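You operate a simulated robot arm through the tools that you are given. There is no shell and no other tool. Be economical: measure what you need, move in short steps, check, and stop when the job is done.

The job below is to be done with a simulated two-armed robot. You get a single attempt, and the scene is never put back.

JOB
Fetch the red fuse from the inside of the grey check tray and set it on top of the black vice block. Then fetch the orange probe and set it on top of the round bench filter. Then open the side flap of the blue cart. Keep to this order. Set down upright: orange probe.

Only the result counts: the job must be done as asked and must still hold three seconds after the hand-in. Knocking over, shifting, dropping, spilling or breaking anything else fails it.

ROBOT AND FRAMES
Two 7-joint arms with fingered hands on one trunk, on a base that drives. Base frame: it is fixed to the floor where the robot stands at the start and does not move with it; the origin is under the middle of the robot, x ahead of it, y to its left, z up; the surface under the hand at the start is at about z = 240. Lengths are in mm, angles in rad, forces in N, time in s.
The left shoulder is at the start at [147, 182, 943], the right one opposite. With the tool pointing down near the work surface each hand reaches from about 100 to 700 mm from the robot's upright axis, wherever it stands, measured 20 degrees to its own side. Places, roughly: black vice block (7x4x7 cm) [200, 1900, 900]; orange probe [2000, 2000, 750]; round bench filter [3250, -1250, 1000]; side flap of the blue cart [-5500, -11700, 700]. Payload 3.8 kg a hand.
The TCP of each hand is the grasp point between the finger pads, 30 mm short of the fingertips. In the tool frame z runs along the fingers and y along their closing line. Largest opening 104 mm; the body of the gripper starts 35 mm behind the TCP. The gripper is a hand of 4 fingers: y runs from the thumb to the fingers, the wrist lies at [-17, -104, -178] in the tool frame, and closing takes about 1.5 s.
Orientation is that of the tool frame in the base frame, as [roll, pitch, yaw] about the fixed x, y, z axes, in that order (R = Rz(yaw) Ry(pitch) Rx(roll)). With the fingers straight down and the wrist toward the robot, the tool's x, y and z point along [0, 1, 0], [1, 0, 0] and [0, 0, -1] of the base frame.

CONTROLS
- The arms move only by the tool drive_tool. It takes "left_steps", "right_steps" or both (then of equal length, played together; a hand with none holds still); each is a list of rows, each a list of 6 numbers: the shift along the tool's x, y, z in mm, then the turn, a rotation vector about the tool's x, y, z in degrees. In form: [[x, y, z, rx, ry, rz], ...]. A call has 1 to 8 rows; each row shifts and turns the commanded pose from where the row before left it, along the tool's axes as they then stand. "left_fingers" and "right_fingers" are, for a hand that has rows, the closure in counts, from 0 (fully open) to 255 (shut), set as the call begins (left out, the last holds). Each row takes 0.2 s and may step no farther than 50 mm and 0.15 rad from the row before; otherwise, or with a gripper value out of range, the whole call is refused. Where a pose cannot be reached the arm comes as near as it can. A force on the tool above 40 N (or 10 N above the force at the start of the call, whichever is more), or a blocked arm, ends the call early, and 0.2 s more pass. Each finger travels about 72 mm/s and halts on what it meets, pressing with about 24 N; the grip force reading is that of the motor and also rises with nothing between the fingers. The clock runs only during rows and for 0.2 s after the last one: add rows that do not move to give the fingers time. It gives the time, the measured TCP pose, the force on the tool (base axes), the opening and the grip force at its end, in the units of the frame above (readings bear some noise), with the torque about the TCP (base axes, N m) and any sound that the robot's microphone picked up, and new pictures: "views" is both (left out), scene, wrist or none (wrist: the cameras of the hands that moved).
- Cameras (640 x 400 px; columns grow to the right, rows downward): "scene" is now at [249.6, -39.1, 1111.3]; the picture's right is [-0.47, -0.89, 0.00], its down [-0.56, 0.29, -0.78] and it looks along [0.69, -0.36, -0.63] (base axes); focal length 214 px, centre (320, 200). "left" rides on the left gripper at [-66, -90, -125] in its tool frame; the picture's right is [-0.78, -0.30, 0.56], its down [0.57, -0.70, 0.42] and it looks along [0.27, 0.65, 0.71] (tool axes); focal length 275 px, centre (320, 200). "right" rides on the right gripper at [66, -90, -126] in its tool frame; the picture's right is [-0.78, 0.30, -0.56], its down [-0.57, -0.70, 0.42] and it looks along [-0.27, 0.65, 0.71] (tool axes); focal length 275 px, centre (320, 200). There is no depth. A picture from a camera that has moved, and an enlarged one, comes with that camera's place and axes in the base frame and with its lens.
- slide_trunk(by): slides the trunk up (or, below 0, down) by that many mm; the arms and the scene camera ride with it, the base frame stays. It gives what a move gives, with no picture.
- base_move(legs): drives the robot by 1 to 6 legs, each [ahead, left, turn to the left] in mm, mm and rad, along the robot's own axes; the way and the turn of a leg run together, so that a leg with both is an arc; at most 1500 mm and 3.142 rad a leg. The arms and the cameras ride along, it lands a little off, and it stops where it bumps. It gives what a move gives, and a new picture of the scene camera.
- move_fingers(index, middle, ring, thumb_bend, thumb_turn, hand): sets how far each is bent, from 0 (flat) to 1 (curled in); at 0.3 the hand is open as for a grip, at 0.7 the pads meet at the TCP. One left out holds its place. A second passes; each finger stops where it meets its share of the squeeze, and holds until it gets a number again. A gripper value or a shape takes the hand back. It gives what a move gives, with no picture; readings hold the bend of each and the force on the fingers (four entries, about 0 where the hand has none), thumb and palm. thumb_turn goes from beside the hand (0) to across from the fingers (1), as for a grip.
- grasp_type(shape, hand): the hand has 4 fingers and takes this shape, open, in about a second: jaw (thumb against the fingers, like two jaws); tri (thumb and two fingers); tip (a fingertip pinch); poke (one finger out to press); point (the index stretched); flat (the hand flat); cup (the hand cupped); fist (a fist). The gripper value then closes the fingers along that shape, each until it touches; the sizes above hold for jaw. It gives what a move gives, with no picture.
- aim_head(pan, tilt): turns the head with the scene camera to pan (to the left, within 1.501 rad either way) and tilt (down, from -0.506 to 1.204), counted from straight ahead of the robot. It gives what a move gives, and a new picture of the scene camera.
- enlarge(camera, box): a new picture of the part [left, top, right, bottom] of that camera's present view, enlarged. It takes no simulated time.
- close_job(): hands the job in; it is judged then, once.

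Work in short steps. Places have to be worked out from the pictures, the camera data and where the tool is seen: move nearer, look again, correct. Check each grasp and each placing, and mend what went wrong. You have 165 turns and 260 pictures in all, those below and enlarged ones among them. Open the grippers and draw the arms clear of the work before you hand the job in, unless the task says otherwise; then end with one line.

The tools are called after "Request:" as a command line: name --argument value ..., lists and objects as JSON in quotes. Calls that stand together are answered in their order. drive_tool: Moves the arms, as the interface text tells. Its arguments: {"type":"object","properties":{"left_steps":{"type":"array"},"left_fingers":{"type":"number"},"right_steps":{"type":"array"},"right_fingers":{"type":"number"},"views":{"type":"string","enum":["both","scene","wrist","none"]}},"required":[]} The other tools are called the same way: slide_trunk (by) slides the trunk up or down; grasp_type (shape, hand) gives the hand a shape; move_fingers (index, middle, ring, thumb_bend, thumb_turn, hand) moves the fingers one by one; base_move (legs) drives the base; aim_head (pan, tilt) turns the head that bears the scene camera; enlarge (camera, box) takes an enlarged picture of a part of a camera's view; close_job () hands the job in.

At the start:

```text
time_s: 0.0
left_position: [485.3, -25.6, 998.7]
left_orientation: [-3.14, 0.0, 1.57]
left_force: [-0.3, 0.1, 0.9]
left_ft_torque: [-0.01, 0.0, 0.01]
left_finger_gap: 103.4
left_finger_force: 0.2
left_shape: jaw
left_bend: [0.3, 0.3, 0.3, 0.3, 0.97]
left_finger forces: [0.0, 0.0, 0.0, 0.0, 0.0, 0.0]
right_position: [427.0, -416.0, 556.8]
right_orientation: [-3.141, 0.0, 1.569]
right_force: [0.5, 0.5, 0.5]
right_ft_torque: [-0.02, -0.01, -0.01]
right_finger_gap: 103.6
right_finger_force: 0.1
right_shape: jaw
right_bend: [0.3, 0.3, 0.3, 0.3, 0.97]
right_finger forces: [0.1, 0.0, 0.0, 0.0, 0.0, 0.0]
trunk travel left (down, up): [-100.0, 656.0]
robot x, y, heading: [-0.2, -1.0, 0.003]
head pan, tilt: [-0.483, 0.677]
```

scene: 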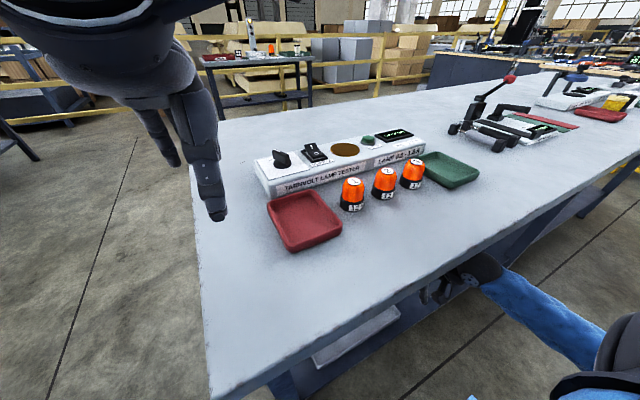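
right: 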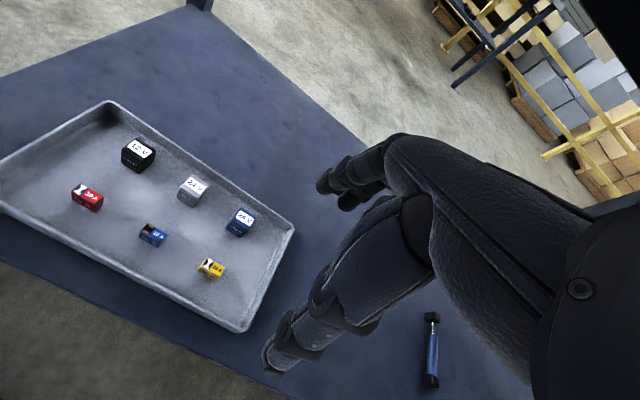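
left: 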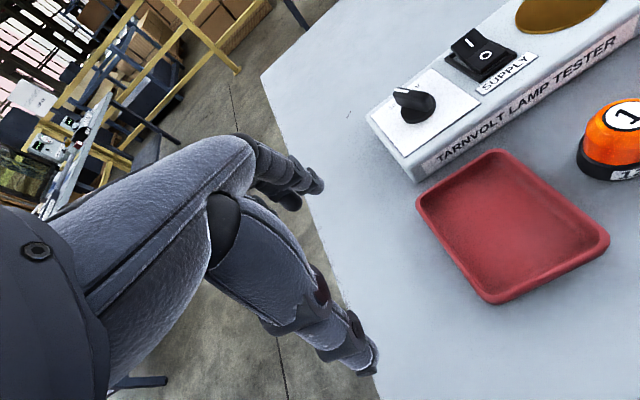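

The right hand hangs below the bench top, over the lower shelf with the grey tray, and the red fuse looks to be near [484, -206, 255]. I'll enlarge that view to check its size and heading.

Request:
enlarge --camera "right" --box '[0, 90, 300, 340]'

Request:
aim_head --pan 1.4 --tilt 0.3

```text
1.60 times, centred on (150, 215) of right
camera zoom: at [336.0, -350.6, 682.5], right [0.3, -0.78, 0.56], down [-0.7, -0.57, -0.42], along [0.65, -0.27, -0.71], focal length 440 px, centre (592, 176)
```

zoom: 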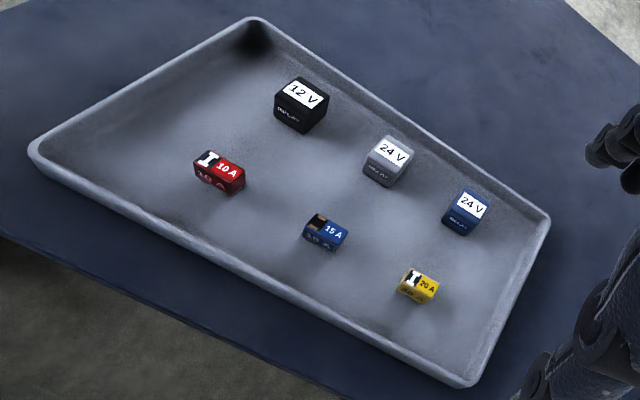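

```text
time_s: 1.9
left_position: [485.3, -24.9, 999.9]
left_orientation: [-3.14, 0.0, 1.57]
left_force: [-0.3, -0.4, -0.1]
left_ft_torque: [0.01, 0.0, -0.02]
left_finger_gap: 103.6
left_finger_force: 0.1
left_shape: jaw
left_bend: [0.3, 0.3, 0.3, 0.3, 0.97]
left_finger forces: [0.1, 0.0, 0.1, 0.0, 0.1, 0.1]
right_position: [427.8, -416.8, 557.1]
right_orientation: [-3.141, 0.0, 1.573]
right_force: [-0.4, -0.6, 0.0]
right_ft_torque: [-0.04, 0.0, 0.02]
right_finger_gap: 103.9
right_finger_force: 0.1
right_shape: jaw
right_bend: [0.3, 0.3, 0.3, 0.3, 0.97]
right_finger forces: [0.0, 0.0, 0.0, 0.0, 0.0, 0.0]
trunk travel left (down, up): [-100.0, 656.0]
robot x, y, heading: [1.1, -2.7, -0.003]
head pan, tilt: [1.4, 0.3]
camera scene: at [189.6, 92.8, 1145.5], right [0.99, -0.17, 0.0], down [-0.05, -0.29, -0.96], along [0.16, 0.94, -0.3], focal length 214 px, centre (320, 200)
```

scene: 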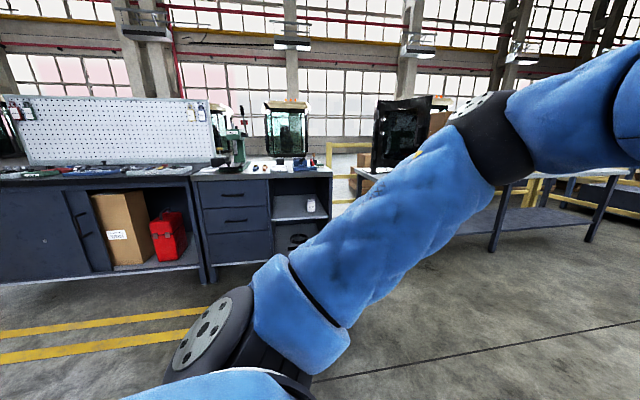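

The fuse is about 30 mm long along base y and 17 mm wide along x, centred near [480, -208], so the current yaw suits the grasp. The near tray wall at x≈427 is close, so I'll part-close the fingers and hover at z≈400.

Request:
drive_tool --right_steps '[[34.5, 8.8, 26, 0, 0, 0], [34.5, 8.8, 26, 0, 0, 0], [34.5, 8.8, 26, 0, 0, 0], [34.5, 8.8, 26, 0, 0, 0], [34.5, 8.8, 26, 0, 0, 0], [34.5, 8.8, 26, 0, 0, 0], [0, 0, 0, 0, 0, 0]]' --right_fingers 120 --views "wrist"

```text
time_s: 3.5
left_position: [484.6, -24.3, 998.7]
left_orientation: [-3.139, -0.001, 1.57]
left_force: [0.2, 0.4, 0.8]
left_ft_torque: [0.01, -0.05, -0.04]
left_finger_gap: 103.6
left_finger_force: 0.1
left_shape: jaw
left_bend: [0.3, 0.3, 0.3, 0.3, 0.97]
left_finger forces: [0.0, 0.0, 0.0, 0.0, 0.0, 0.1]
right_position: [478.9, -206.9, 404.2]
right_orientation: [3.141, 0.0, 1.571]
right_force: [-0.6, -0.2, 0.5]
right_ft_torque: [-0.04, 0.03, -0.03]
right_finger_gap: 55.5
right_finger_force: 0.0
right_shape: jaw
right_bend: [0.74, 0.43, 0.4, 0.67, 0.99]
right_finger forces: [0.0, 0.0, 0.0, 0.1, 0.1, 0.1]
trunk travel left (down, up): [-100.0, 656.0]
robot x, y, heading: [-0.5, -1.8, -0.005]
head pan, tilt: [1.4, 0.3]
camera right: at [388.0, -141.2, 528.7], right [0.3, -0.78, 0.56], down [-0.7, -0.57, -0.42], along [0.65, -0.27, -0.71], focal length 275 px, centre (320, 200)
```

right: 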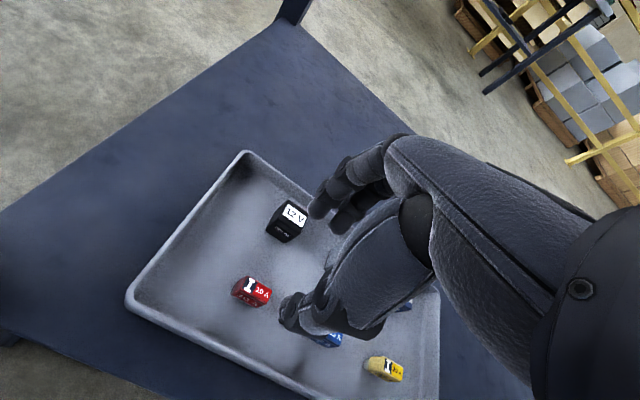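

The fuse recomputes to about [482, -212, 258], agreeing with the first estimate. The finger bends read oddly (index 0.74), so I'll step down a little and check whether the hand has settled.

Request:
drive_tool --right_steps '[[-2, 1, 15, 0, 0, 0], [-2, 1, 15, 0, 0, 0], [0, 0, 15, 0, 0, 0], [0, 0, 0, 0, 0, 0]]' --views "wrist"

Request:
enlarge --camera "right" --box '[160, 150, 440, 390]'

```text
time_s: 4.5
left_position: [485.6, -24.5, 998.9]
left_orientation: [-3.14, -0.001, 1.571]
left_force: [0.4, 0.5, 0.0]
left_ft_torque: [-0.04, 0.01, 0.02]
left_finger_gap: 103.6
left_finger_force: 0.1
left_shape: jaw
left_bend: [0.3, 0.3, 0.3, 0.3, 0.97]
left_finger forces: [0.0, 0.1, 0.0, 0.0, 0.1, 0.0]
right_position: [480.4, -213.3, 357.6]
right_orientation: [3.141, 0.001, 1.572]
right_force: [-0.5, 0.4, 0.9]
right_ft_torque: [-0.02, 0.03, -0.01]
right_finger_gap: 55.4
right_finger_force: 0.2
right_shape: jaw
right_bend: [0.74, 0.43, 0.4, 0.67, 0.99]
right_finger forces: [0.0, 0.0, 0.0, 0.1, 0.1, 0.0]
trunk travel left (down, up): [-100.0, 656.0]
robot x, y, heading: [-2.3, -0.6, 0.004]
head pan, tilt: [1.4, 0.3]
camera right: at [390.1, -147.0, 482.8], right [0.3, -0.78, 0.56], down [-0.7, -0.57, -0.42], along [0.65, -0.27, -0.71], focal length 275 px, centre (320, 200)
```

right: 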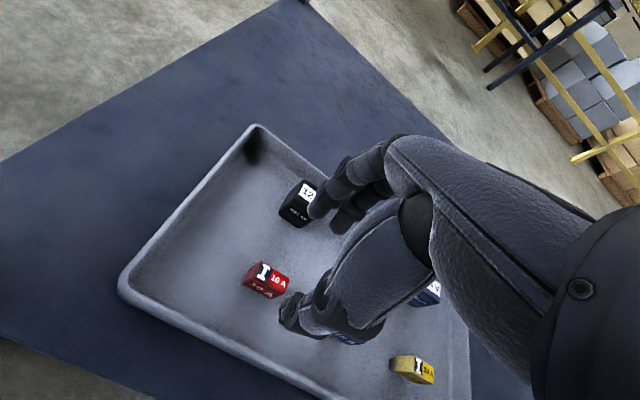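

```text
1.67 times, centred on (300, 270) of right
camera zoom: at [390.1, -147.0, 482.8], right [0.3, -0.78, 0.56], down [-0.7, -0.57, -0.42], along [0.65, -0.27, -0.71], focal length 459 px, centre (353, 83)
```

zoom: 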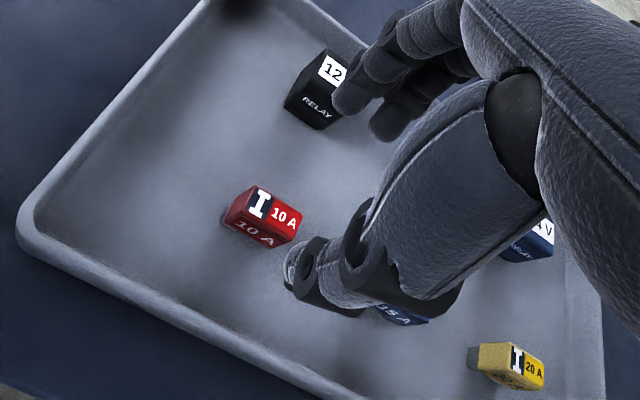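

The fuse lies right under the TCP projection and the thumb should clear the near wall (x≈422). I'll descend to about z=290.

Request:
drive_tool --right_steps '[[0, 1, 20, 0, 0, 0], [0, 1, 20, 0, 0, 0], [0, 0, 15, 0, 0, 0], [0, 0, 12, 0, 0, 0], [0, 0, 0, 0, 0, 0]]' --views "wrist"

Request:
enlarge --camera "right" --box '[200, 150, 440, 350]'

```text
time_s: 5.7
left_position: [485.1, -25.4, 1000.7]
left_orientation: [-3.139, -0.001, 1.571]
left_force: [-0.1, 0.3, -0.4]
left_ft_torque: [0.02, 0.04, -0.02]
left_finger_gap: 103.5
left_finger_force: 0.0
left_shape: jaw
left_bend: [0.3, 0.3, 0.3, 0.3, 0.97]
left_finger forces: [0.1, 0.0, 0.0, 0.0, 0.0, 0.0]
right_position: [482.4, -213.2, 289.9]
right_orientation: [-3.141, -0.001, 1.571]
right_force: [-0.4, -0.4, 0.8]
right_ft_torque: [0.0, 0.0, -0.01]
right_finger_gap: 55.3
right_finger_force: 0.1
right_shape: jaw
right_bend: [0.74, 0.43, 0.4, 0.67, 0.99]
right_finger forces: [0.0, 0.0, 0.0, 0.1, 0.1, 0.0]
trunk travel left (down, up): [-100.0, 656.0]
robot x, y, heading: [1.1, -0.6, 0.005]
head pan, tilt: [1.4, 0.3]
camera right: at [392.1, -146.5, 413.9], right [0.3, -0.78, 0.56], down [-0.7, -0.57, -0.42], along [0.65, -0.27, -0.71], focal length 275 px, centre (320, 200)
```

right: 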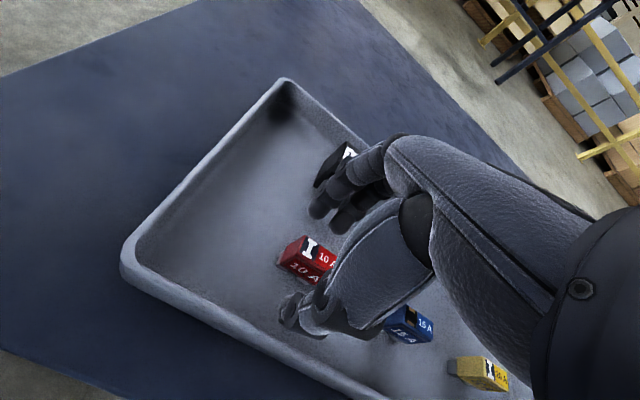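

```text
2.00 times, centred on (320, 250) of right
camera zoom: at [392.1, -146.5, 413.9], right [0.3, -0.78, 0.56], down [-0.7, -0.57, -0.42], along [0.65, -0.27, -0.71], focal length 551 px, centre (320, 100)
```

zoom: 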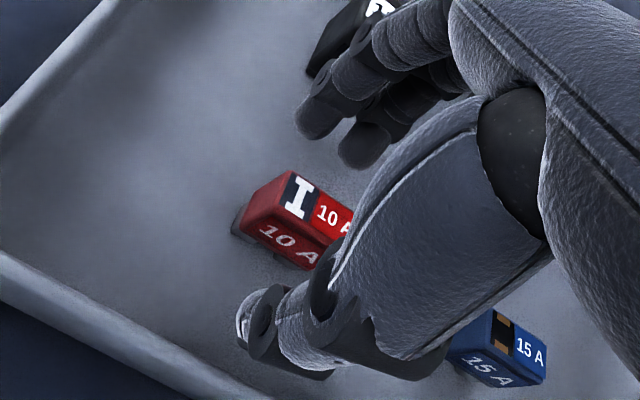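

Clear straddle, with the fuse between thumb and fingers; I'll go 10 mm lower so the tips get near the floor, then close.

Request:
drive_tool --right_steps '[[0, 0, 5, 0, 0, 0], [0, 0, 4, 0, 0, 0], [0, 0, 0, 0, 0, 0]]' --views "none"

Request:
drive_tool --right_steps '[[0, 0, 0, 0, 0, 0], [0, 0, 0, 0, 0, 0], [0, 0, 0, 0, 0, 0], [0, 0, 0, 0, 0, 0], [0, 0, 0, 0, 0, 0], [0, 0, 0, 0, 0, 0]]' --right_fingers 220 --views "wrist"

Request:
enlarge --camera "right" --box '[200, 150, 440, 350]'

```text
time_s: 6.5
left_position: [485.5, -24.8, 999.1]
left_orientation: [-3.139, -0.001, 1.571]
left_force: [0.2, -0.2, -0.4]
left_ft_torque: [-0.03, -0.02, 0.01]
left_finger_gap: 103.6
left_finger_force: 0.1
left_shape: jaw
left_bend: [0.3, 0.3, 0.3, 0.3, 0.97]
left_finger forces: [0.0, 0.1, 0.0, 0.1, 0.1, 0.1]
right_position: [484.4, -214.0, 281.2]
right_orientation: [-3.141, 0.001, 1.571]
right_force: [0.6, -0.5, 0.7]
right_ft_torque: [0.0, -0.01, 0.03]
right_finger_gap: 55.3
right_finger_force: 0.0
right_shape: jaw
right_bend: [0.74, 0.43, 0.4, 0.67, 0.99]
right_finger forces: [0.1, 0.1, 0.0, 0.0, 0.0, 0.0]
trunk travel left (down, up): [-100.0, 656.0]
robot x, y, heading: [-0.2, -0.1, -0.003]
head pan, tilt: [1.4, 0.3]
```

```text
time_s: 7.9
left_position: [485.7, -25.8, 999.3]
left_orientation: [-3.14, -0.001, 1.57]
left_force: [0.3, 0.0, -0.1]
left_ft_torque: [-0.04, -0.02, -0.01]
left_finger_gap: 103.6
left_finger_force: 0.0
left_shape: jaw
left_bend: [0.3, 0.3, 0.3, 0.3, 0.97]
left_finger forces: [0.1, 0.0, 0.0, 0.0, 0.1, 0.0]
right_position: [483.4, -213.2, 280.2]
right_orientation: [3.141, 0.0, 1.571]
right_force: [0.5, 0.3, -0.4]
right_ft_torque: [0.01, -0.02, 0.0]
right_finger_gap: 14.5
right_finger_force: 0.2
right_shape: jaw
right_bend: [0.72, 0.62, 0.61, 0.74, 1.0]
right_finger forces: [0.2, 0.1, 0.0, 0.0, 0.3, 0.1]
trunk travel left (down, up): [-100.0, 656.0]
robot x, y, heading: [0.1, 0.8, -0.002]
head pan, tilt: [1.4, 0.3]
camera right: at [392.3, -147.6, 404.6], right [0.3, -0.78, 0.56], down [-0.7, -0.57, -0.42], along [0.65, -0.27, -0.71], focal length 275 px, centre (320, 200)
```

right: 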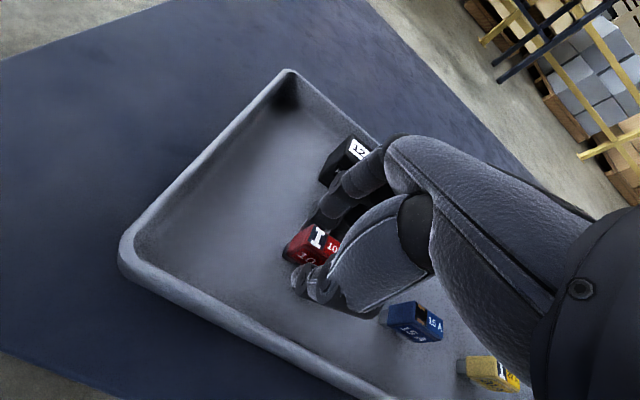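

```text
2.00 times, centred on (320, 250) of right
camera zoom: at [392.3, -147.6, 404.6], right [0.3, -0.78, 0.56], down [-0.7, -0.57, -0.42], along [0.65, -0.27, -0.71], focal length 551 px, centre (320, 100)
```

zoom: 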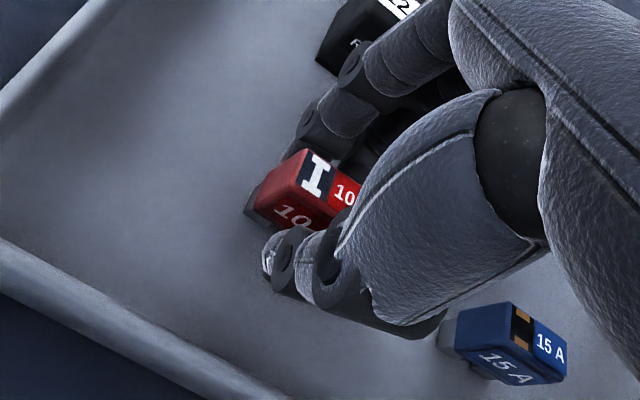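

The fingers are nearly on the fuse but hold no force yet; closing fully.

Request:
drive_tool --right_steps '[[0, 0, 0, 0, 0, 0], [0, 0, 0, 0, 0, 0], [0, 0, 0, 0, 0, 0], [0, 0, 0, 0, 0, 0], [0, 0, 0, 0, 0, 0]]' --right_fingers 255 --views "none"

Request:
enlarge --camera "right" --box '[200, 150, 440, 350]'

```text
time_s: 9.1
left_position: [484.7, -25.2, 999.5]
left_orientation: [-3.14, -0.001, 1.571]
left_force: [0.2, -0.8, -1.0]
left_ft_torque: [0.01, 0.01, 0.0]
left_finger_gap: 103.6
left_finger_force: 0.1
left_shape: jaw
left_bend: [0.3, 0.3, 0.3, 0.3, 0.97]
left_finger forces: [0.0, 0.0, 0.0, 0.0, 0.0, 0.0]
right_position: [482.5, -213.4, 280.2]
right_orientation: [-3.141, 0.001, 1.571]
right_force: [-0.1, 1.2, 0.2]
right_ft_torque: [-0.01, 0.0, 0.03]
right_finger_gap: 10.7
right_finger_force: 24.1
right_shape: jaw
right_bend: [0.72, 0.64, 0.7, 0.74, 1.0]
right_finger forces: [12.6, 8.0, 0.1, 0.0, 20.6, 0.0]
trunk travel left (down, up): [-100.0, 656.0]
robot x, y, heading: [-0.6, 0.2, -0.0]
head pan, tilt: [1.4, 0.3]
```

```text
2.00 times, centred on (320, 250) of right
camera zoom: at [392.3, -147.6, 404.6], right [0.3, -0.78, 0.56], down [-0.7, -0.57, -0.42], along [0.65, -0.27, -0.71], focal length 551 px, centre (320, 100)
```

zoom: 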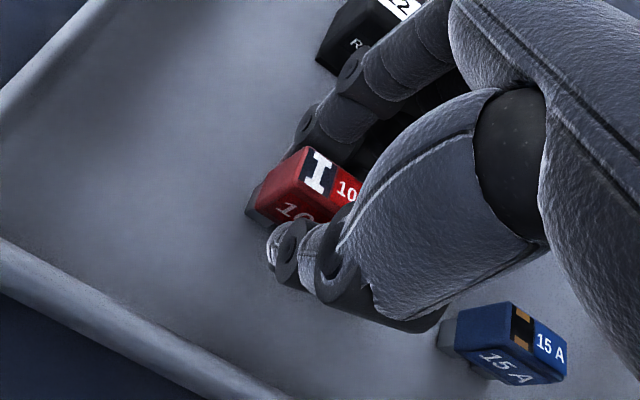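

Index, middle and thumb press on the fuse with 20 N. I'll lift it 60 mm and check.

Request:
drive_tool --right_steps '[[0, 0, -10, 0, 0, 0], [0, 0, -15, 0, 0, 0], [0, 0, -20, 0, 0, 0], [0, 0, -30, 0, 0, 0], [0, 0, 0, 0, 0, 0]]' --views "none"

Request:
enlarge --camera "right" --box '[200, 150, 440, 350]'

```text
time_s: 10.3
left_position: [485.0, -25.0, 999.4]
left_orientation: [-3.14, 0.0, 1.571]
left_force: [-0.4, 0.2, -0.3]
left_ft_torque: [0.0, 0.0, 0.0]
left_finger_gap: 103.7
left_finger_force: 0.1
left_shape: jaw
left_bend: [0.3, 0.3, 0.3, 0.3, 0.97]
left_finger forces: [0.0, 0.1, 0.0, 0.0, 0.0, 0.1]
right_position: [482.1, -215.2, 356.8]
right_orientation: [-3.14, 0.002, 1.571]
right_force: [0.0, 0.1, 0.3]
right_ft_torque: [0.0, -0.01, -0.03]
right_finger_gap: 11.0
right_finger_force: 24.4
right_shape: jaw
right_bend: [0.72, 0.64, 0.7, 0.74, 1.0]
right_finger forces: [12.7, 8.0, 0.0, 0.0, 20.8, 0.1]
trunk travel left (down, up): [-100.0, 656.0]
robot x, y, heading: [-0.5, -0.6, -0.002]
head pan, tilt: [1.4, 0.3]
```

```text
2.00 times, centred on (320, 250) of right
camera zoom: at [391.9, -148.9, 481.8], right [0.3, -0.78, 0.56], down [-0.7, -0.57, -0.42], along [0.65, -0.27, -0.71], focal length 551 px, centre (320, 100)
```

zoom: 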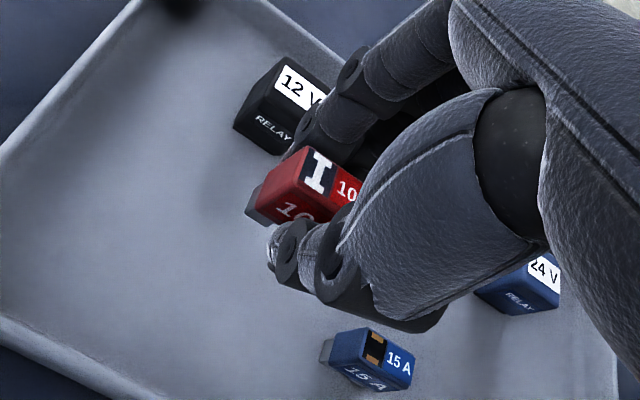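

The fuse is held. I'll raise the hand to about z=450 for the retreat and look more closely at the vice bench in the scene view.

Request:
drive_tool --right_steps '[[0, 0, -30, 0, 0, 0], [0, 0, -30, 0, 0, 0], [0, 0, -30, 0, 0, 0], [0, 0, 0, 0, 0, 0]]' --views "none"

Request:
enlarge --camera "scene" --box '[190, 90, 350, 190]'

```text
time_s: 11.3
left_position: [484.6, -25.0, 1000.1]
left_orientation: [-3.14, 0.002, 1.57]
left_force: [-0.7, 0.1, -0.2]
left_ft_torque: [-0.01, 0.02, 0.01]
left_finger_gap: 103.6
left_finger_force: 0.1
left_shape: jaw
left_bend: [0.3, 0.3, 0.3, 0.3, 0.97]
left_finger forces: [0.1, 0.0, 0.1, 0.1, 0.1, 0.0]
right_position: [483.6, -212.3, 447.7]
right_orientation: [3.141, 0.0, 1.57]
right_force: [0.8, 1.0, -0.4]
right_ft_torque: [0.05, 0.0, 0.0]
right_finger_gap: 11.0
right_finger_force: 24.2
right_shape: jaw
right_bend: [0.72, 0.64, 0.7, 0.74, 1.0]
right_finger forces: [12.7, 8.1, 0.0, 0.0, 20.7, 0.0]
trunk travel left (down, up): [-100.0, 656.0]
robot x, y, heading: [3.1, -2.0, -0.003]
head pan, tilt: [1.4, 0.3]
```

```text
4.00 times, centred on (270, 140) of scene
camera zoom: at [189.6, 92.9, 1145.5], right [0.99, -0.17, 0.0], down [-0.05, -0.29, -0.96], along [0.16, 0.94, -0.3], focal length 858 px, centre (520, 440)
```

zoom: 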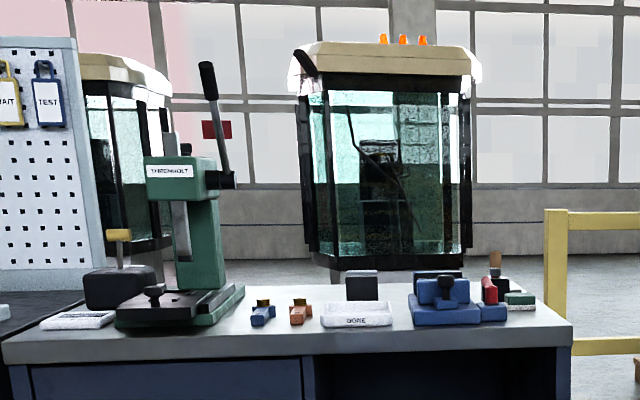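

The black block is the dark cube behind the "DONE" tray, near [166, 1900], top about z=950; that desk's front edge is near y≈1443. I'll back straight out from under the bench first.

Request:
base_move --legs '[[-380, 0, 0]]'

```text
time_s: 13.7
left_position: [95.5, -25.8, 999.9]
left_orientation: [-3.139, -0.001, 1.568]
left_force: [-0.6, 0.5, 0.4]
left_ft_torque: [0.0, -0.01, 0.0]
left_finger_gap: 103.8
left_finger_force: 0.2
left_shape: jaw
left_bend: [0.3, 0.3, 0.3, 0.3, 0.97]
left_finger forces: [0.0, 0.0, 0.1, 0.0, 0.0, 0.0]
right_position: [94.8, -213.0, 447.3]
right_orientation: [3.141, -0.001, 1.569]
right_force: [0.2, 0.3, 0.2]
right_ft_torque: [-0.01, 0.01, 0.02]
right_finger_gap: 10.7
right_finger_force: 23.9
right_shape: jaw
right_bend: [0.72, 0.64, 0.7, 0.74, 1.0]
right_finger forces: [12.7, 8.1, 0.1, 0.0, 20.7, 0.0]
trunk travel left (down, up): [-100.0, 656.0]
robot x, y, heading: [-389.5, 1.2, -0.004]
head pan, tilt: [1.4, 0.3]
camera scene: at [-199.0, 92.9, 1145.6], right [0.99, -0.17, 0.0], down [-0.05, -0.29, -0.96], along [0.16, 0.94, -0.3], focal length 214 px, centre (320, 200)
```

scene: 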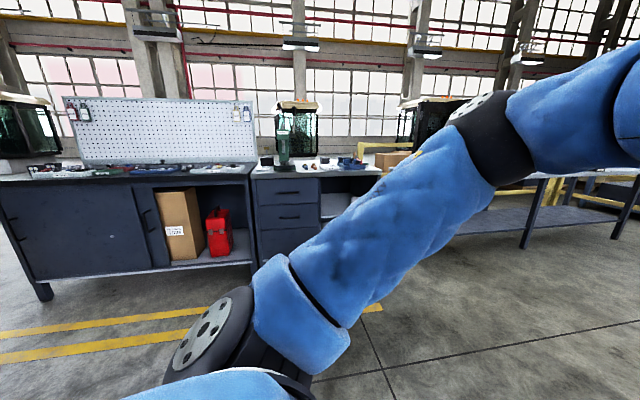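

Backed out cleanly. I'll turn 90° left to face the desk, and look ahead.

Request:
base_move --legs '[[0, 0, 1.571]]'

Request:
aim_head --pan -0.3 --tilt 0.35

```text
time_s: 17.9
left_position: [-365.6, 486.3, 1000.2]
left_orientation: [-3.14, 0.001, -3.136]
left_force: [-0.1, -0.4, 0.0]
left_ft_torque: [-0.02, 0.01, 0.01]
left_finger_gap: 103.4
left_finger_force: 0.2
left_shape: jaw
left_bend: [0.3, 0.3, 0.3, 0.3, 0.97]
left_finger forces: [0.0, 0.0, 0.1, 0.1, 0.0, 0.1]
right_position: [-178.1, 484.7, 447.3]
right_orientation: [-3.14, 0.0, -3.136]
right_force: [-0.1, -0.1, -0.1]
right_ft_torque: [0.01, 0.0, 0.01]
right_finger_gap: 10.8
right_finger_force: 23.9
right_shape: jaw
right_bend: [0.72, 0.64, 0.7, 0.74, 1.0]
right_finger forces: [12.5, 7.9, 0.1, 0.0, 20.3, 0.1]
trunk travel left (down, up): [-100.0, 656.0]
robot x, y, heading: [-385.6, -0.5, 1.574]
head pan, tilt: [1.4, 0.3]
camera scene: at [-482.8, 191.8, 1145.5], right [0.17, 0.99, 0.0], down [0.29, -0.05, -0.96], along [-0.94, 0.16, -0.3], focal length 214 px, centre (320, 200)
```

scene: 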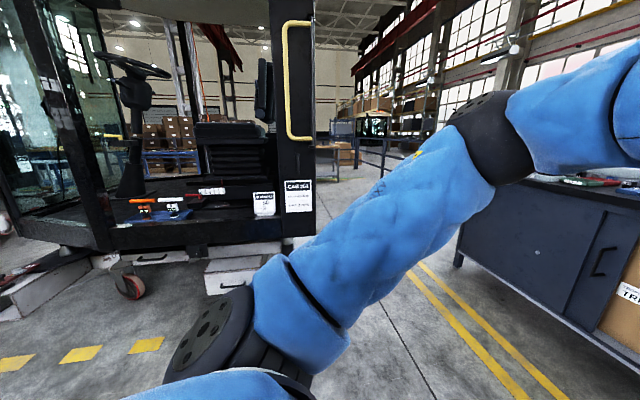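

```text
time_s: 19.7
left_position: [-364.5, 485.9, 999.1]
left_orientation: [-3.141, 0.001, -3.136]
left_force: [-0.6, -0.8, -0.7]
left_ft_torque: [0.02, -0.01, 0.01]
left_finger_gap: 103.7
left_finger_force: 0.1
left_shape: jaw
left_bend: [0.3, 0.3, 0.3, 0.3, 0.97]
left_finger forces: [0.0, 0.0, 0.0, 0.0, 0.0, 0.0]
right_position: [-178.0, 484.6, 447.4]
right_orientation: [-3.14, -0.001, -3.135]
right_force: [-0.1, -0.2, -0.9]
right_ft_torque: [0.01, 0.0, 0.0]
right_finger_gap: 10.9
right_finger_force: 24.2
right_shape: jaw
right_bend: [0.72, 0.64, 0.7, 0.74, 1.0]
right_finger forces: [12.5, 8.0, 0.0, 0.1, 20.4, 0.0]
trunk travel left (down, up): [-100.0, 656.0]
robot x, y, heading: [-384.2, 2.4, 1.58]
head pan, tilt: [-0.3, 0.351]
camera scene: at [-363.7, 265.4, 1140.8], right [0.96, -0.29, 0.0], down [-0.1, -0.33, -0.94], along [0.27, 0.9, -0.34], focal length 214 px, centre (320, 200)
```

scene: 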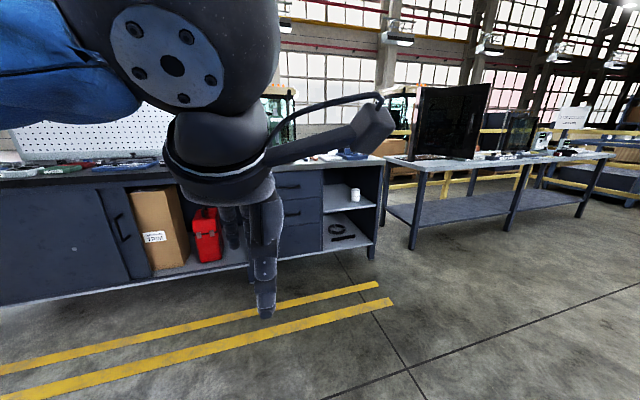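

The left arm blocks the view, so I'll tuck the left hand back and to the left while raising the right hand with the fuse.

Request:
drive_tool --left_steps '[[30, -30, 20, 0, 0, 0], [30, -30, 20, 0, 0, 0], [30, -30, 20, 0, 0, 0], [30, -30, 20, 0, 0, 0], [30, -30, 20, 0, 0, 0], [30, -30, 20, 0, 0, 0], [30, -30, 20, 0, 0, 0], [30, -30, 20, 0, 0, 0]]' --right_steps '[[0, 0, -45, 0, 0, 0], [0, 0, -45, 0, 0, 0], [0, 0, -45, 0, 0, 0], [0, 0, -45, 0, 0, 0], [0, 0, -45, 0, 0, 0], [0, 0, -45, 0, 0, 0], [0, 0, -45, 0, 0, 0], [0, 0, -45, 0, 0, 0]]' --views "none"

Request:
drive_tool --left_steps '[[30, -20, 0, 0, 0, 0], [30, -20, 0, 0, 0, 0], [30, -20, 0, 0, 0, 0], [30, -20, 0, 0, 0, 0], [0, 0, 0, 0, 0, 0], [0, 0, 0, 0, 0, 0]]' --right_steps '[[0, 0, -45, 0, 0, 0], [0, 0, -45, 0, 0, 0], [0, 0, -45, 0, 0, 0], [0, 0, -45, 0, 0, 0], [0, 0, -45, 0, 0, 0], [0, 0, 0, 0, 0, 0]]' --views "scene"

```text
time_s: 21.7
left_position: [-503.5, 321.1, 970.9]
left_orientation: [-3.14, -0.005, -3.138]
left_force: [0.1, -0.6, -1.2]
left_ft_torque: [0.13, 0.13, 0.01]
left_finger_gap: 104.0
left_finger_force: 0.1
left_shape: jaw
left_bend: [0.3, 0.3, 0.3, 0.3, 0.97]
left_finger forces: [0.0, 0.1, 0.0, 0.0, 0.0, 0.0]
left hand out of reach, approached as far as the arm can: row 4, 5, 6, 7, 8
right_position: [-144.2, 501.2, 721.5]
right_orientation: [3.132, 0.116, 3.116]
right_force: [-0.8, 1.1, -0.5]
right_ft_torque: [-0.01, 0.0, -0.02]
right_finger_gap: 10.7
right_finger_force: 23.8
right_shape: jaw
right_bend: [0.72, 0.64, 0.7, 0.74, 1.0]
right_finger forces: [12.5, 7.7, 0.0, 0.0, 20.2, 0.1]
right hand out of reach, approached as far as the arm can: row 6, 7, 8
trunk travel left (down, up): [-100.0, 656.0]
robot x, y, heading: [-389.0, 0.0, 1.578]
head pan, tilt: [-0.3, 0.351]
stopped in row 8 (right hand): the arm was blocked; the commanded pose is now the measured one
```

```text
time_s: 22.1
left_position: [-520.3, 308.7, 979.3]
left_orientation: [-3.139, -0.032, 3.139]
left_force: [-0.2, -0.8, -0.3]
left_ft_torque: [0.2, -0.01, -0.12]
left_finger_gap: 103.8
left_finger_force: 0.1
left_shape: jaw
left_bend: [0.3, 0.3, 0.3, 0.3, 0.97]
left_finger forces: [0.0, 0.0, 0.0, 0.0, 0.0, 0.0]
left hand out of reach, approached as far as the arm can: row 1
right_position: [-126.4, 505.9, 739.3]
right_orientation: [3.121, 0.188, 3.097]
right_force: [0.7, -0.2, -0.7]
right_ft_torque: [-0.01, 0.02, -0.01]
right_finger_gap: 10.7
right_finger_force: 24.1
right_shape: jaw
right_bend: [0.72, 0.64, 0.7, 0.74, 1.0]
right_finger forces: [12.4, 7.9, 0.0, 0.0, 20.1, 0.0]
right hand out of reach, approached as far as the arm can: row 1
trunk travel left (down, up): [-100.0, 656.0]
robot x, y, heading: [-390.3, 0.9, 1.574]
head pan, tilt: [-0.3, 0.351]
stopped in row 1 (left hand): the force on the tool passed its limit at 67 N (the readings are from after the stop); the commanded pose is now the measured one
camera scene: at [-362.9, 265.4, 1140.9], right [0.96, -0.29, 0.0], down [-0.1, -0.33, -0.94], along [0.27, 0.9, -0.34], focal length 214 px, centre (320, 200)
```

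scene: 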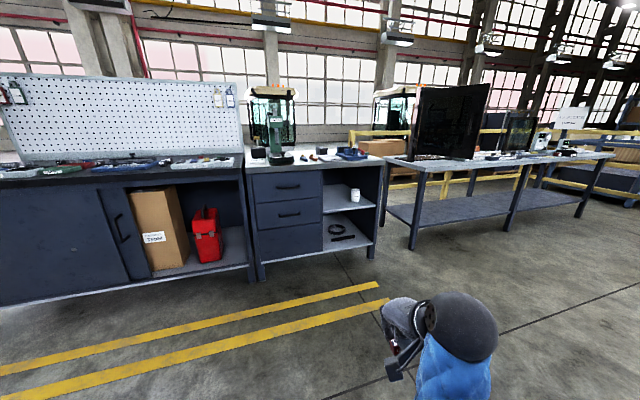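

Both arms hit fold limits near the body, not anything outside. I'll straighten the right hand slightly lower and use the trunk for height instead.

Request:
drive_tool --right_steps '[[15, 5, 15, 0, 4, 0], [15, 5, 15, 0, 4, 0], [15, 5, 15, 0, 3, 0], [0, 0, 0, 0, 0, 0]]' --views "none"

Request:
slide_trunk --by 330

Request:
aim_head --pan -0.3 --tilt 0.45

```text
time_s: 23.3
left_position: [-521.7, 309.3, 978.5]
left_orientation: [-3.138, -0.031, 3.138]
left_force: [0.1, -1.0, -0.9]
left_ft_torque: [0.12, 0.04, -0.07]
left_finger_gap: 104.0
left_finger_force: 0.1
left_shape: jaw
left_bend: [0.3, 0.3, 0.3, 0.3, 0.97]
left_finger forces: [0.1, 0.0, 0.0, 0.0, 0.0, 0.1]
right_position: [-136.8, 547.1, 725.8]
right_orientation: [3.018, 0.069, 3.07]
right_force: [0.0, 1.3, -0.3]
right_ft_torque: [0.01, 0.01, 0.01]
right_finger_gap: 10.8
right_finger_force: 23.9
right_shape: jaw
right_bend: [0.72, 0.64, 0.7, 0.74, 1.0]
right_finger forces: [12.5, 7.7, 0.1, 0.0, 20.3, 0.0]
trunk travel left (down, up): [-100.0, 656.0]
robot x, y, heading: [-390.1, 2.1, 1.571]
head pan, tilt: [-0.3, 0.351]
stopped in row 4 (right hand): the arm was blocked; the commanded pose is now the measured one
```

```text
time_s: 24.2
left_position: [-523.3, 303.9, 1020.1]
left_orientation: [3.136, -0.049, 3.121]
left_force: [-3.5, -6.3, -5.3]
left_ft_torque: [1.52, -0.03, -0.8]
left_finger_gap: 104.1
left_finger_force: 0.0
left_shape: jaw
left_bend: [0.3, 0.3, 0.3, 0.3, 0.97]
left_finger forces: [0.1, 0.0, 0.0, 0.0, 0.1, 0.1]
right_position: [-138.2, 543.5, 767.5]
right_orientation: [3.015, 0.059, 3.073]
right_force: [-1.0, -0.4, -0.3]
right_ft_torque: [0.0, -0.03, 0.03]
right_finger_gap: 10.8
right_finger_force: 23.4
right_shape: jaw
right_bend: [0.72, 0.64, 0.7, 0.74, 1.0]
right_finger forces: [12.4, 7.8, 0.1, 0.1, 20.2, 0.1]
trunk travel left (down, up): [-142.0, 614.0]
robot x, y, heading: [-388.0, -1.0, 1.575]
head pan, tilt: [-0.3, 0.351]
stopped: the force on the tool passed its limit at 44 N (the readings are from after the stop); the commanded pose is now the measured one
```

```text
time_s: 24.8
left_position: [-523.1, 305.0, 1019.3]
left_orientation: [3.135, -0.058, 3.115]
left_force: [4.0, -24.3, -34.1]
left_ft_torque: [7.23, 3.42, -1.51]
left_finger_gap: 103.9
left_finger_force: 0.1
left_shape: jaw
left_bend: [0.3, 0.3, 0.3, 0.3, 0.97]
left_finger forces: [0.1, 0.1, 0.0, 0.0, 0.0, 0.1]
right_position: [-139.9, 544.5, 768.1]
right_orientation: [3.017, 0.061, 3.072]
right_force: [-0.6, -1.0, 0.3]
right_ft_torque: [-0.02, 0.02, 0.02]
right_finger_gap: 11.0
right_finger_force: 23.9
right_shape: jaw
right_bend: [0.72, 0.64, 0.7, 0.74, 1.0]
right_finger forces: [12.5, 7.8, 0.0, 0.0, 20.2, 0.0]
trunk travel left (down, up): [-142.0, 614.0]
robot x, y, heading: [-388.4, -2.6, 1.576]
head pan, tilt: [-0.3, 0.45]
camera scene: at [-361.7, 239.2, 1178.6], right [0.95, -0.31, 0.0], down [-0.13, -0.39, -0.91], along [0.28, 0.87, -0.41], focal length 214 px, centre (320, 200)
```

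scene: 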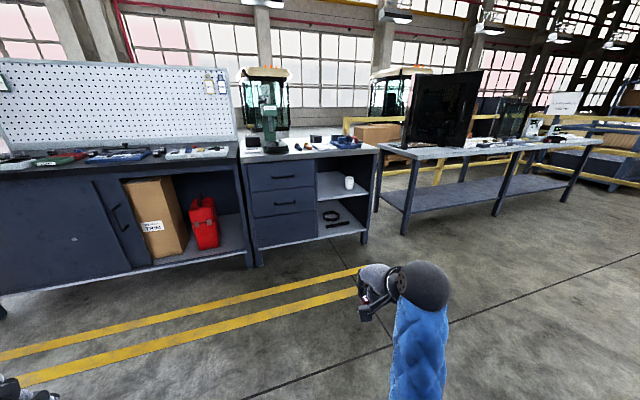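

The left arm is pressing on the robot's own body, so I'll move the left hand forward again to a free pose.

Request:
drive_tool --left_steps '[[0, 30, 0, 0, 0, 0], [0, 30, 0, 0, 0, 0], [0, 30, 0, 0, 0, 0], [0, 30, 0, 0, 0, 0], [0, 30, 0, 0, 0, 0], [0, 0, 0, 0, 0, 0]]' --views "none"

```text
time_s: 25.1
left_position: [-522.8, 308.0, 1017.3]
left_orientation: [3.131, -0.065, 3.1]
left_force: [-8.4, -7.3, -10.7]
left_ft_torque: [2.14, -0.43, -1.48]
left_finger_gap: 103.8
left_finger_force: 0.1
left_shape: jaw
left_bend: [0.3, 0.3, 0.3, 0.3, 0.97]
left_finger forces: [0.0, 0.0, 0.0, 0.1, 0.0, 0.1]
right_position: [-139.2, 544.4, 768.0]
right_orientation: [3.018, 0.06, 3.072]
right_force: [0.3, 0.1, 0.2]
right_ft_torque: [0.05, 0.0, 0.02]
right_finger_gap: 10.9
right_finger_force: 23.9
right_shape: jaw
right_bend: [0.72, 0.64, 0.7, 0.74, 1.0]
right_finger forces: [12.3, 7.7, 0.0, 0.0, 20.2, 0.1]
trunk travel left (down, up): [-142.0, 614.0]
robot x, y, heading: [-391.5, 0.9, 1.579]
head pan, tilt: [-0.3, 0.45]
stopped in row 1 (left hand): the force on the tool passed its limit at 66 N (the readings are from after the stop); the commanded pose is now the measured one
```

Still blocked; the contact force pushes the hand down and back, so I'll follow it away: small steps down and left.

Request:
drive_tool --left_steps '[[5, 0, 10, 0, 0, 0], [10, 0, 15, 0, 0, 0], [10, 0, 20, 0, 0, 0], [10, 0, 20, 0, 0, 0]]' --views "wrist"

Request:
aim_head --pan 0.8 --tilt 0.9

```text
time_s: 26.1
left_position: [-523.4, 308.0, 1017.1]
left_orientation: [3.133, -0.065, 3.1]
left_force: [-5.1, -11.5, -22.9]
left_ft_torque: [4.08, 1.12, -1.4]
left_finger_gap: 104.0
left_finger_force: 0.0
left_shape: jaw
left_bend: [0.3, 0.3, 0.3, 0.3, 0.97]
left_finger forces: [0.1, 0.1, 0.0, 0.0, 0.0, 0.0]
left hand out of reach, approached as far as the arm can: row 1, 2, 3, 4
right_position: [-139.7, 544.5, 767.7]
right_orientation: [3.017, 0.061, 3.073]
right_force: [0.2, 0.7, -1.6]
right_ft_torque: [-0.02, 0.02, -0.01]
right_finger_gap: 10.9
right_finger_force: 24.0
right_shape: jaw
right_bend: [0.72, 0.64, 0.7, 0.74, 1.0]
right_finger forces: [12.3, 7.7, 0.0, 0.0, 20.2, 0.1]
trunk travel left (down, up): [-142.0, 614.0]
robot x, y, heading: [-388.2, 1.3, 1.577]
head pan, tilt: [-0.3, 0.45]
camera left: at [-452.9, 213.3, 1138.7], right [0.73, -0.32, -0.61], down [-0.63, -0.67, -0.39], along [-0.28, 0.67, -0.69], focal length 275 px, centre (320, 200)
```

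left: 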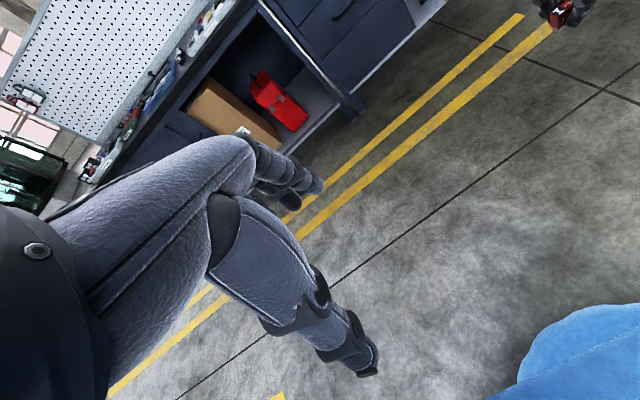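

```text
time_s: 27.4
left_position: [-527.4, 302.7, 1011.7]
left_orientation: [3.124, -0.111, 3.053]
left_force: [-22.9, -111.8, -67.9]
left_ft_torque: [22.82, 2.08, -11.07]
left_finger_gap: 104.1
left_finger_force: 0.1
left_shape: jaw
left_bend: [0.3, 0.3, 0.3, 0.3, 0.97]
left_finger forces: [0.0, 0.0, 0.0, 0.0, 0.0, 0.0]
right_position: [-139.9, 543.5, 767.9]
right_orientation: [3.018, 0.061, 3.074]
right_force: [0.3, 0.3, -0.6]
right_ft_torque: [0.0, 0.0, -0.02]
right_finger_gap: 10.4
right_finger_force: 24.0
right_shape: jaw
right_bend: [0.72, 0.64, 0.7, 0.74, 1.0]
right_finger forces: [12.3, 7.8, 0.0, 0.1, 20.2, 0.0]
trunk travel left (down, up): [-142.0, 614.0]
robot x, y, heading: [-390.5, -1.2, 1.578]
head pan, tilt: [0.799, 0.901]
camera scene: at [-390.9, 241.8, 1168.8], right [1.0, 0.0, 0.0], down [0.0, -0.5, -0.86], along [0.0, 0.86, -0.5], focal length 214 px, centre (320, 200)
```

scene: 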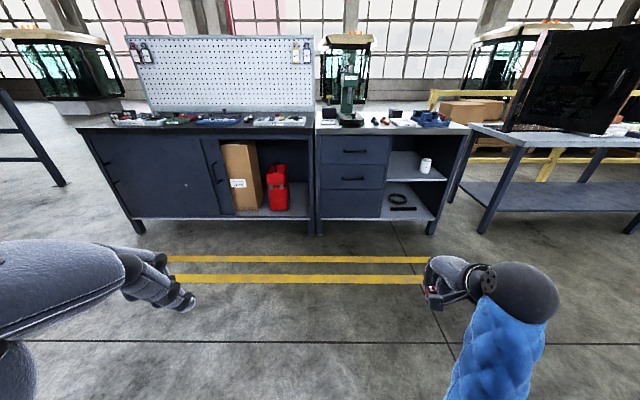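

The head itself is jammed against the left forearm. I'll turn the head right and level, then move the left hand away.

Request:
aim_head --pan -0.9 --tilt 0.2

Request:
drive_tool --left_steps '[[15, 10, 10, 0, 0, 0], [15, 20, 10, 0, 0, 0], [15, 20, 10, 0, 0, 0], [15, 20, 10, 0, 0, 0]]' --views "none"

```text
time_s: 29.2
left_position: [-524.4, 306.5, 1017.8]
left_orientation: [3.131, -0.061, 3.103]
left_force: [-0.4, 0.4, -0.7]
left_ft_torque: [0.01, -0.01, 0.05]
left_finger_gap: 104.0
left_finger_force: 0.0
left_shape: jaw
left_bend: [0.3, 0.3, 0.3, 0.3, 0.97]
left_finger forces: [0.0, 0.0, 0.0, 0.0, 0.1, 0.0]
right_position: [-138.8, 544.0, 767.6]
right_orientation: [3.017, 0.061, 3.073]
right_force: [-0.6, 0.1, 0.0]
right_ft_torque: [-0.02, -0.02, -0.01]
right_finger_gap: 10.8
right_finger_force: 23.7
right_shape: jaw
right_bend: [0.72, 0.64, 0.7, 0.74, 1.0]
right_finger forces: [12.4, 7.8, 0.0, 0.0, 20.2, 0.0]
trunk travel left (down, up): [-142.0, 614.0]
robot x, y, heading: [-386.4, 2.3, 1.572]
head pan, tilt: [-0.901, 0.201]
camera scene: at [-317.8, 209.7, 1199.1], right [0.63, -0.78, 0.0], down [-0.16, -0.13, -0.98], along [0.76, 0.61, -0.2], focal length 214 px, centre (320, 200)
```

scene: 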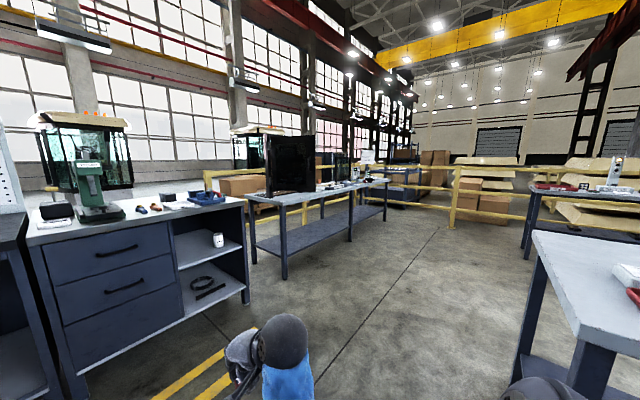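

```text
time_s: 30.2
left_position: [-576.8, 388.0, 996.8]
left_orientation: [3.132, -0.06, 3.104]
left_force: [0.6, 0.4, -1.0]
left_ft_torque: [0.02, 0.0, 0.0]
left_finger_gap: 104.2
left_finger_force: 0.1
left_shape: jaw
left_bend: [0.3, 0.3, 0.3, 0.3, 0.97]
left_finger forces: [0.0, 0.1, 0.0, 0.0, 0.1, 0.0]
left hand out of reach, approached as far as the arm can: row 1, 2, 3
right_position: [-139.1, 544.1, 768.7]
right_orientation: [3.017, 0.06, 3.073]
right_force: [-0.2, 0.0, -1.1]
right_ft_torque: [-0.04, -0.01, 0.05]
right_finger_gap: 10.6
right_finger_force: 23.5
right_shape: jaw
right_bend: [0.72, 0.64, 0.7, 0.74, 1.0]
right_finger forces: [12.3, 7.7, 0.0, 0.0, 20.2, 0.0]
trunk travel left (down, up): [-142.0, 614.0]
robot x, y, heading: [-385.5, 1.8, 1.576]
head pan, tilt: [-0.901, 0.201]
```

Freed. I'll lower the left hand out to the left side, then bring it back low where folding is possible.

Request:
drive_tool --left_steps '[[15, 5, 45, 0, 0, 0], [15, 5, 45, 0, 0, 0], [15, 0, 45, 0, 0, 0], [15, 0, 45, 0, 0, 0], [15, 0, 45, 0, 0, 0], [15, 0, 45, 0, 0, 0], [15, 0, 45, 0, 0, 0], [15, 0, 45, 0, 0, 0]]' --views "none"

Request:
drive_tool --left_steps '[[10, -30, 20, 0, 0, 0], [10, -30, 20, 0, 0, 0], [10, -30, 20, 0, 0, 0], [10, -30, 20, 0, 0, 0], [0, -30, 0, 0, 0, 0], [0, -30, 0, 0, 0, 0], [0, 0, 0, 0, 0, 0]]' --views "none"

```text
time_s: 32.0
left_position: [-713.3, 485.6, 693.1]
left_orientation: [3.13, -0.061, 3.1]
left_force: [0.3, 0.6, 0.8]
left_ft_torque: [-0.04, 0.01, 0.0]
left_finger_gap: 103.9
left_finger_force: 0.0
left_shape: jaw
left_bend: [0.3, 0.3, 0.3, 0.3, 0.97]
left_finger forces: [0.0, 0.0, 0.0, 0.0, 0.0, 0.0]
left hand out of reach, approached as far as the arm can: row 1, 2, 3, 4, 5
right_position: [-139.9, 544.9, 767.3]
right_orientation: [3.019, 0.06, 3.072]
right_force: [-0.3, -0.1, -0.2]
right_ft_torque: [-0.02, -0.01, 0.0]
right_finger_gap: 10.8
right_finger_force: 24.5
right_shape: jaw
right_bend: [0.72, 0.64, 0.7, 0.74, 1.0]
right_finger forces: [12.4, 7.8, 0.0, 0.0, 20.2, 0.1]
trunk travel left (down, up): [-142.0, 614.0]
robot x, y, heading: [-388.6, 3.3, 1.575]
head pan, tilt: [-0.901, 0.201]
```

```text
time_s: 33.6
left_position: [-764.7, 310.5, 611.4]
left_orientation: [3.13, -0.06, 3.102]
left_force: [-0.8, 0.5, 0.7]
left_ft_torque: [0.02, -0.01, -0.02]
left_finger_gap: 103.8
left_finger_force: 0.0
left_shape: jaw
left_bend: [0.3, 0.3, 0.3, 0.3, 0.97]
left_finger forces: [0.1, 0.1, 0.1, 0.0, 0.0, 0.0]
left hand out of reach, approached as far as the arm can: row 3, 6
right_position: [-138.7, 545.5, 767.5]
right_orientation: [3.018, 0.06, 3.073]
right_force: [0.6, -0.3, -0.5]
right_ft_torque: [-0.01, -0.02, -0.02]
right_finger_gap: 10.7
right_finger_force: 24.4
right_shape: jaw
right_bend: [0.72, 0.64, 0.7, 0.74, 1.0]
right_finger forces: [12.4, 7.8, 0.0, 0.0, 20.2, 0.0]
trunk travel left (down, up): [-142.0, 614.0]
robot x, y, heading: [-390.5, 0.2, 1.582]
head pan, tilt: [-0.901, 0.201]
```

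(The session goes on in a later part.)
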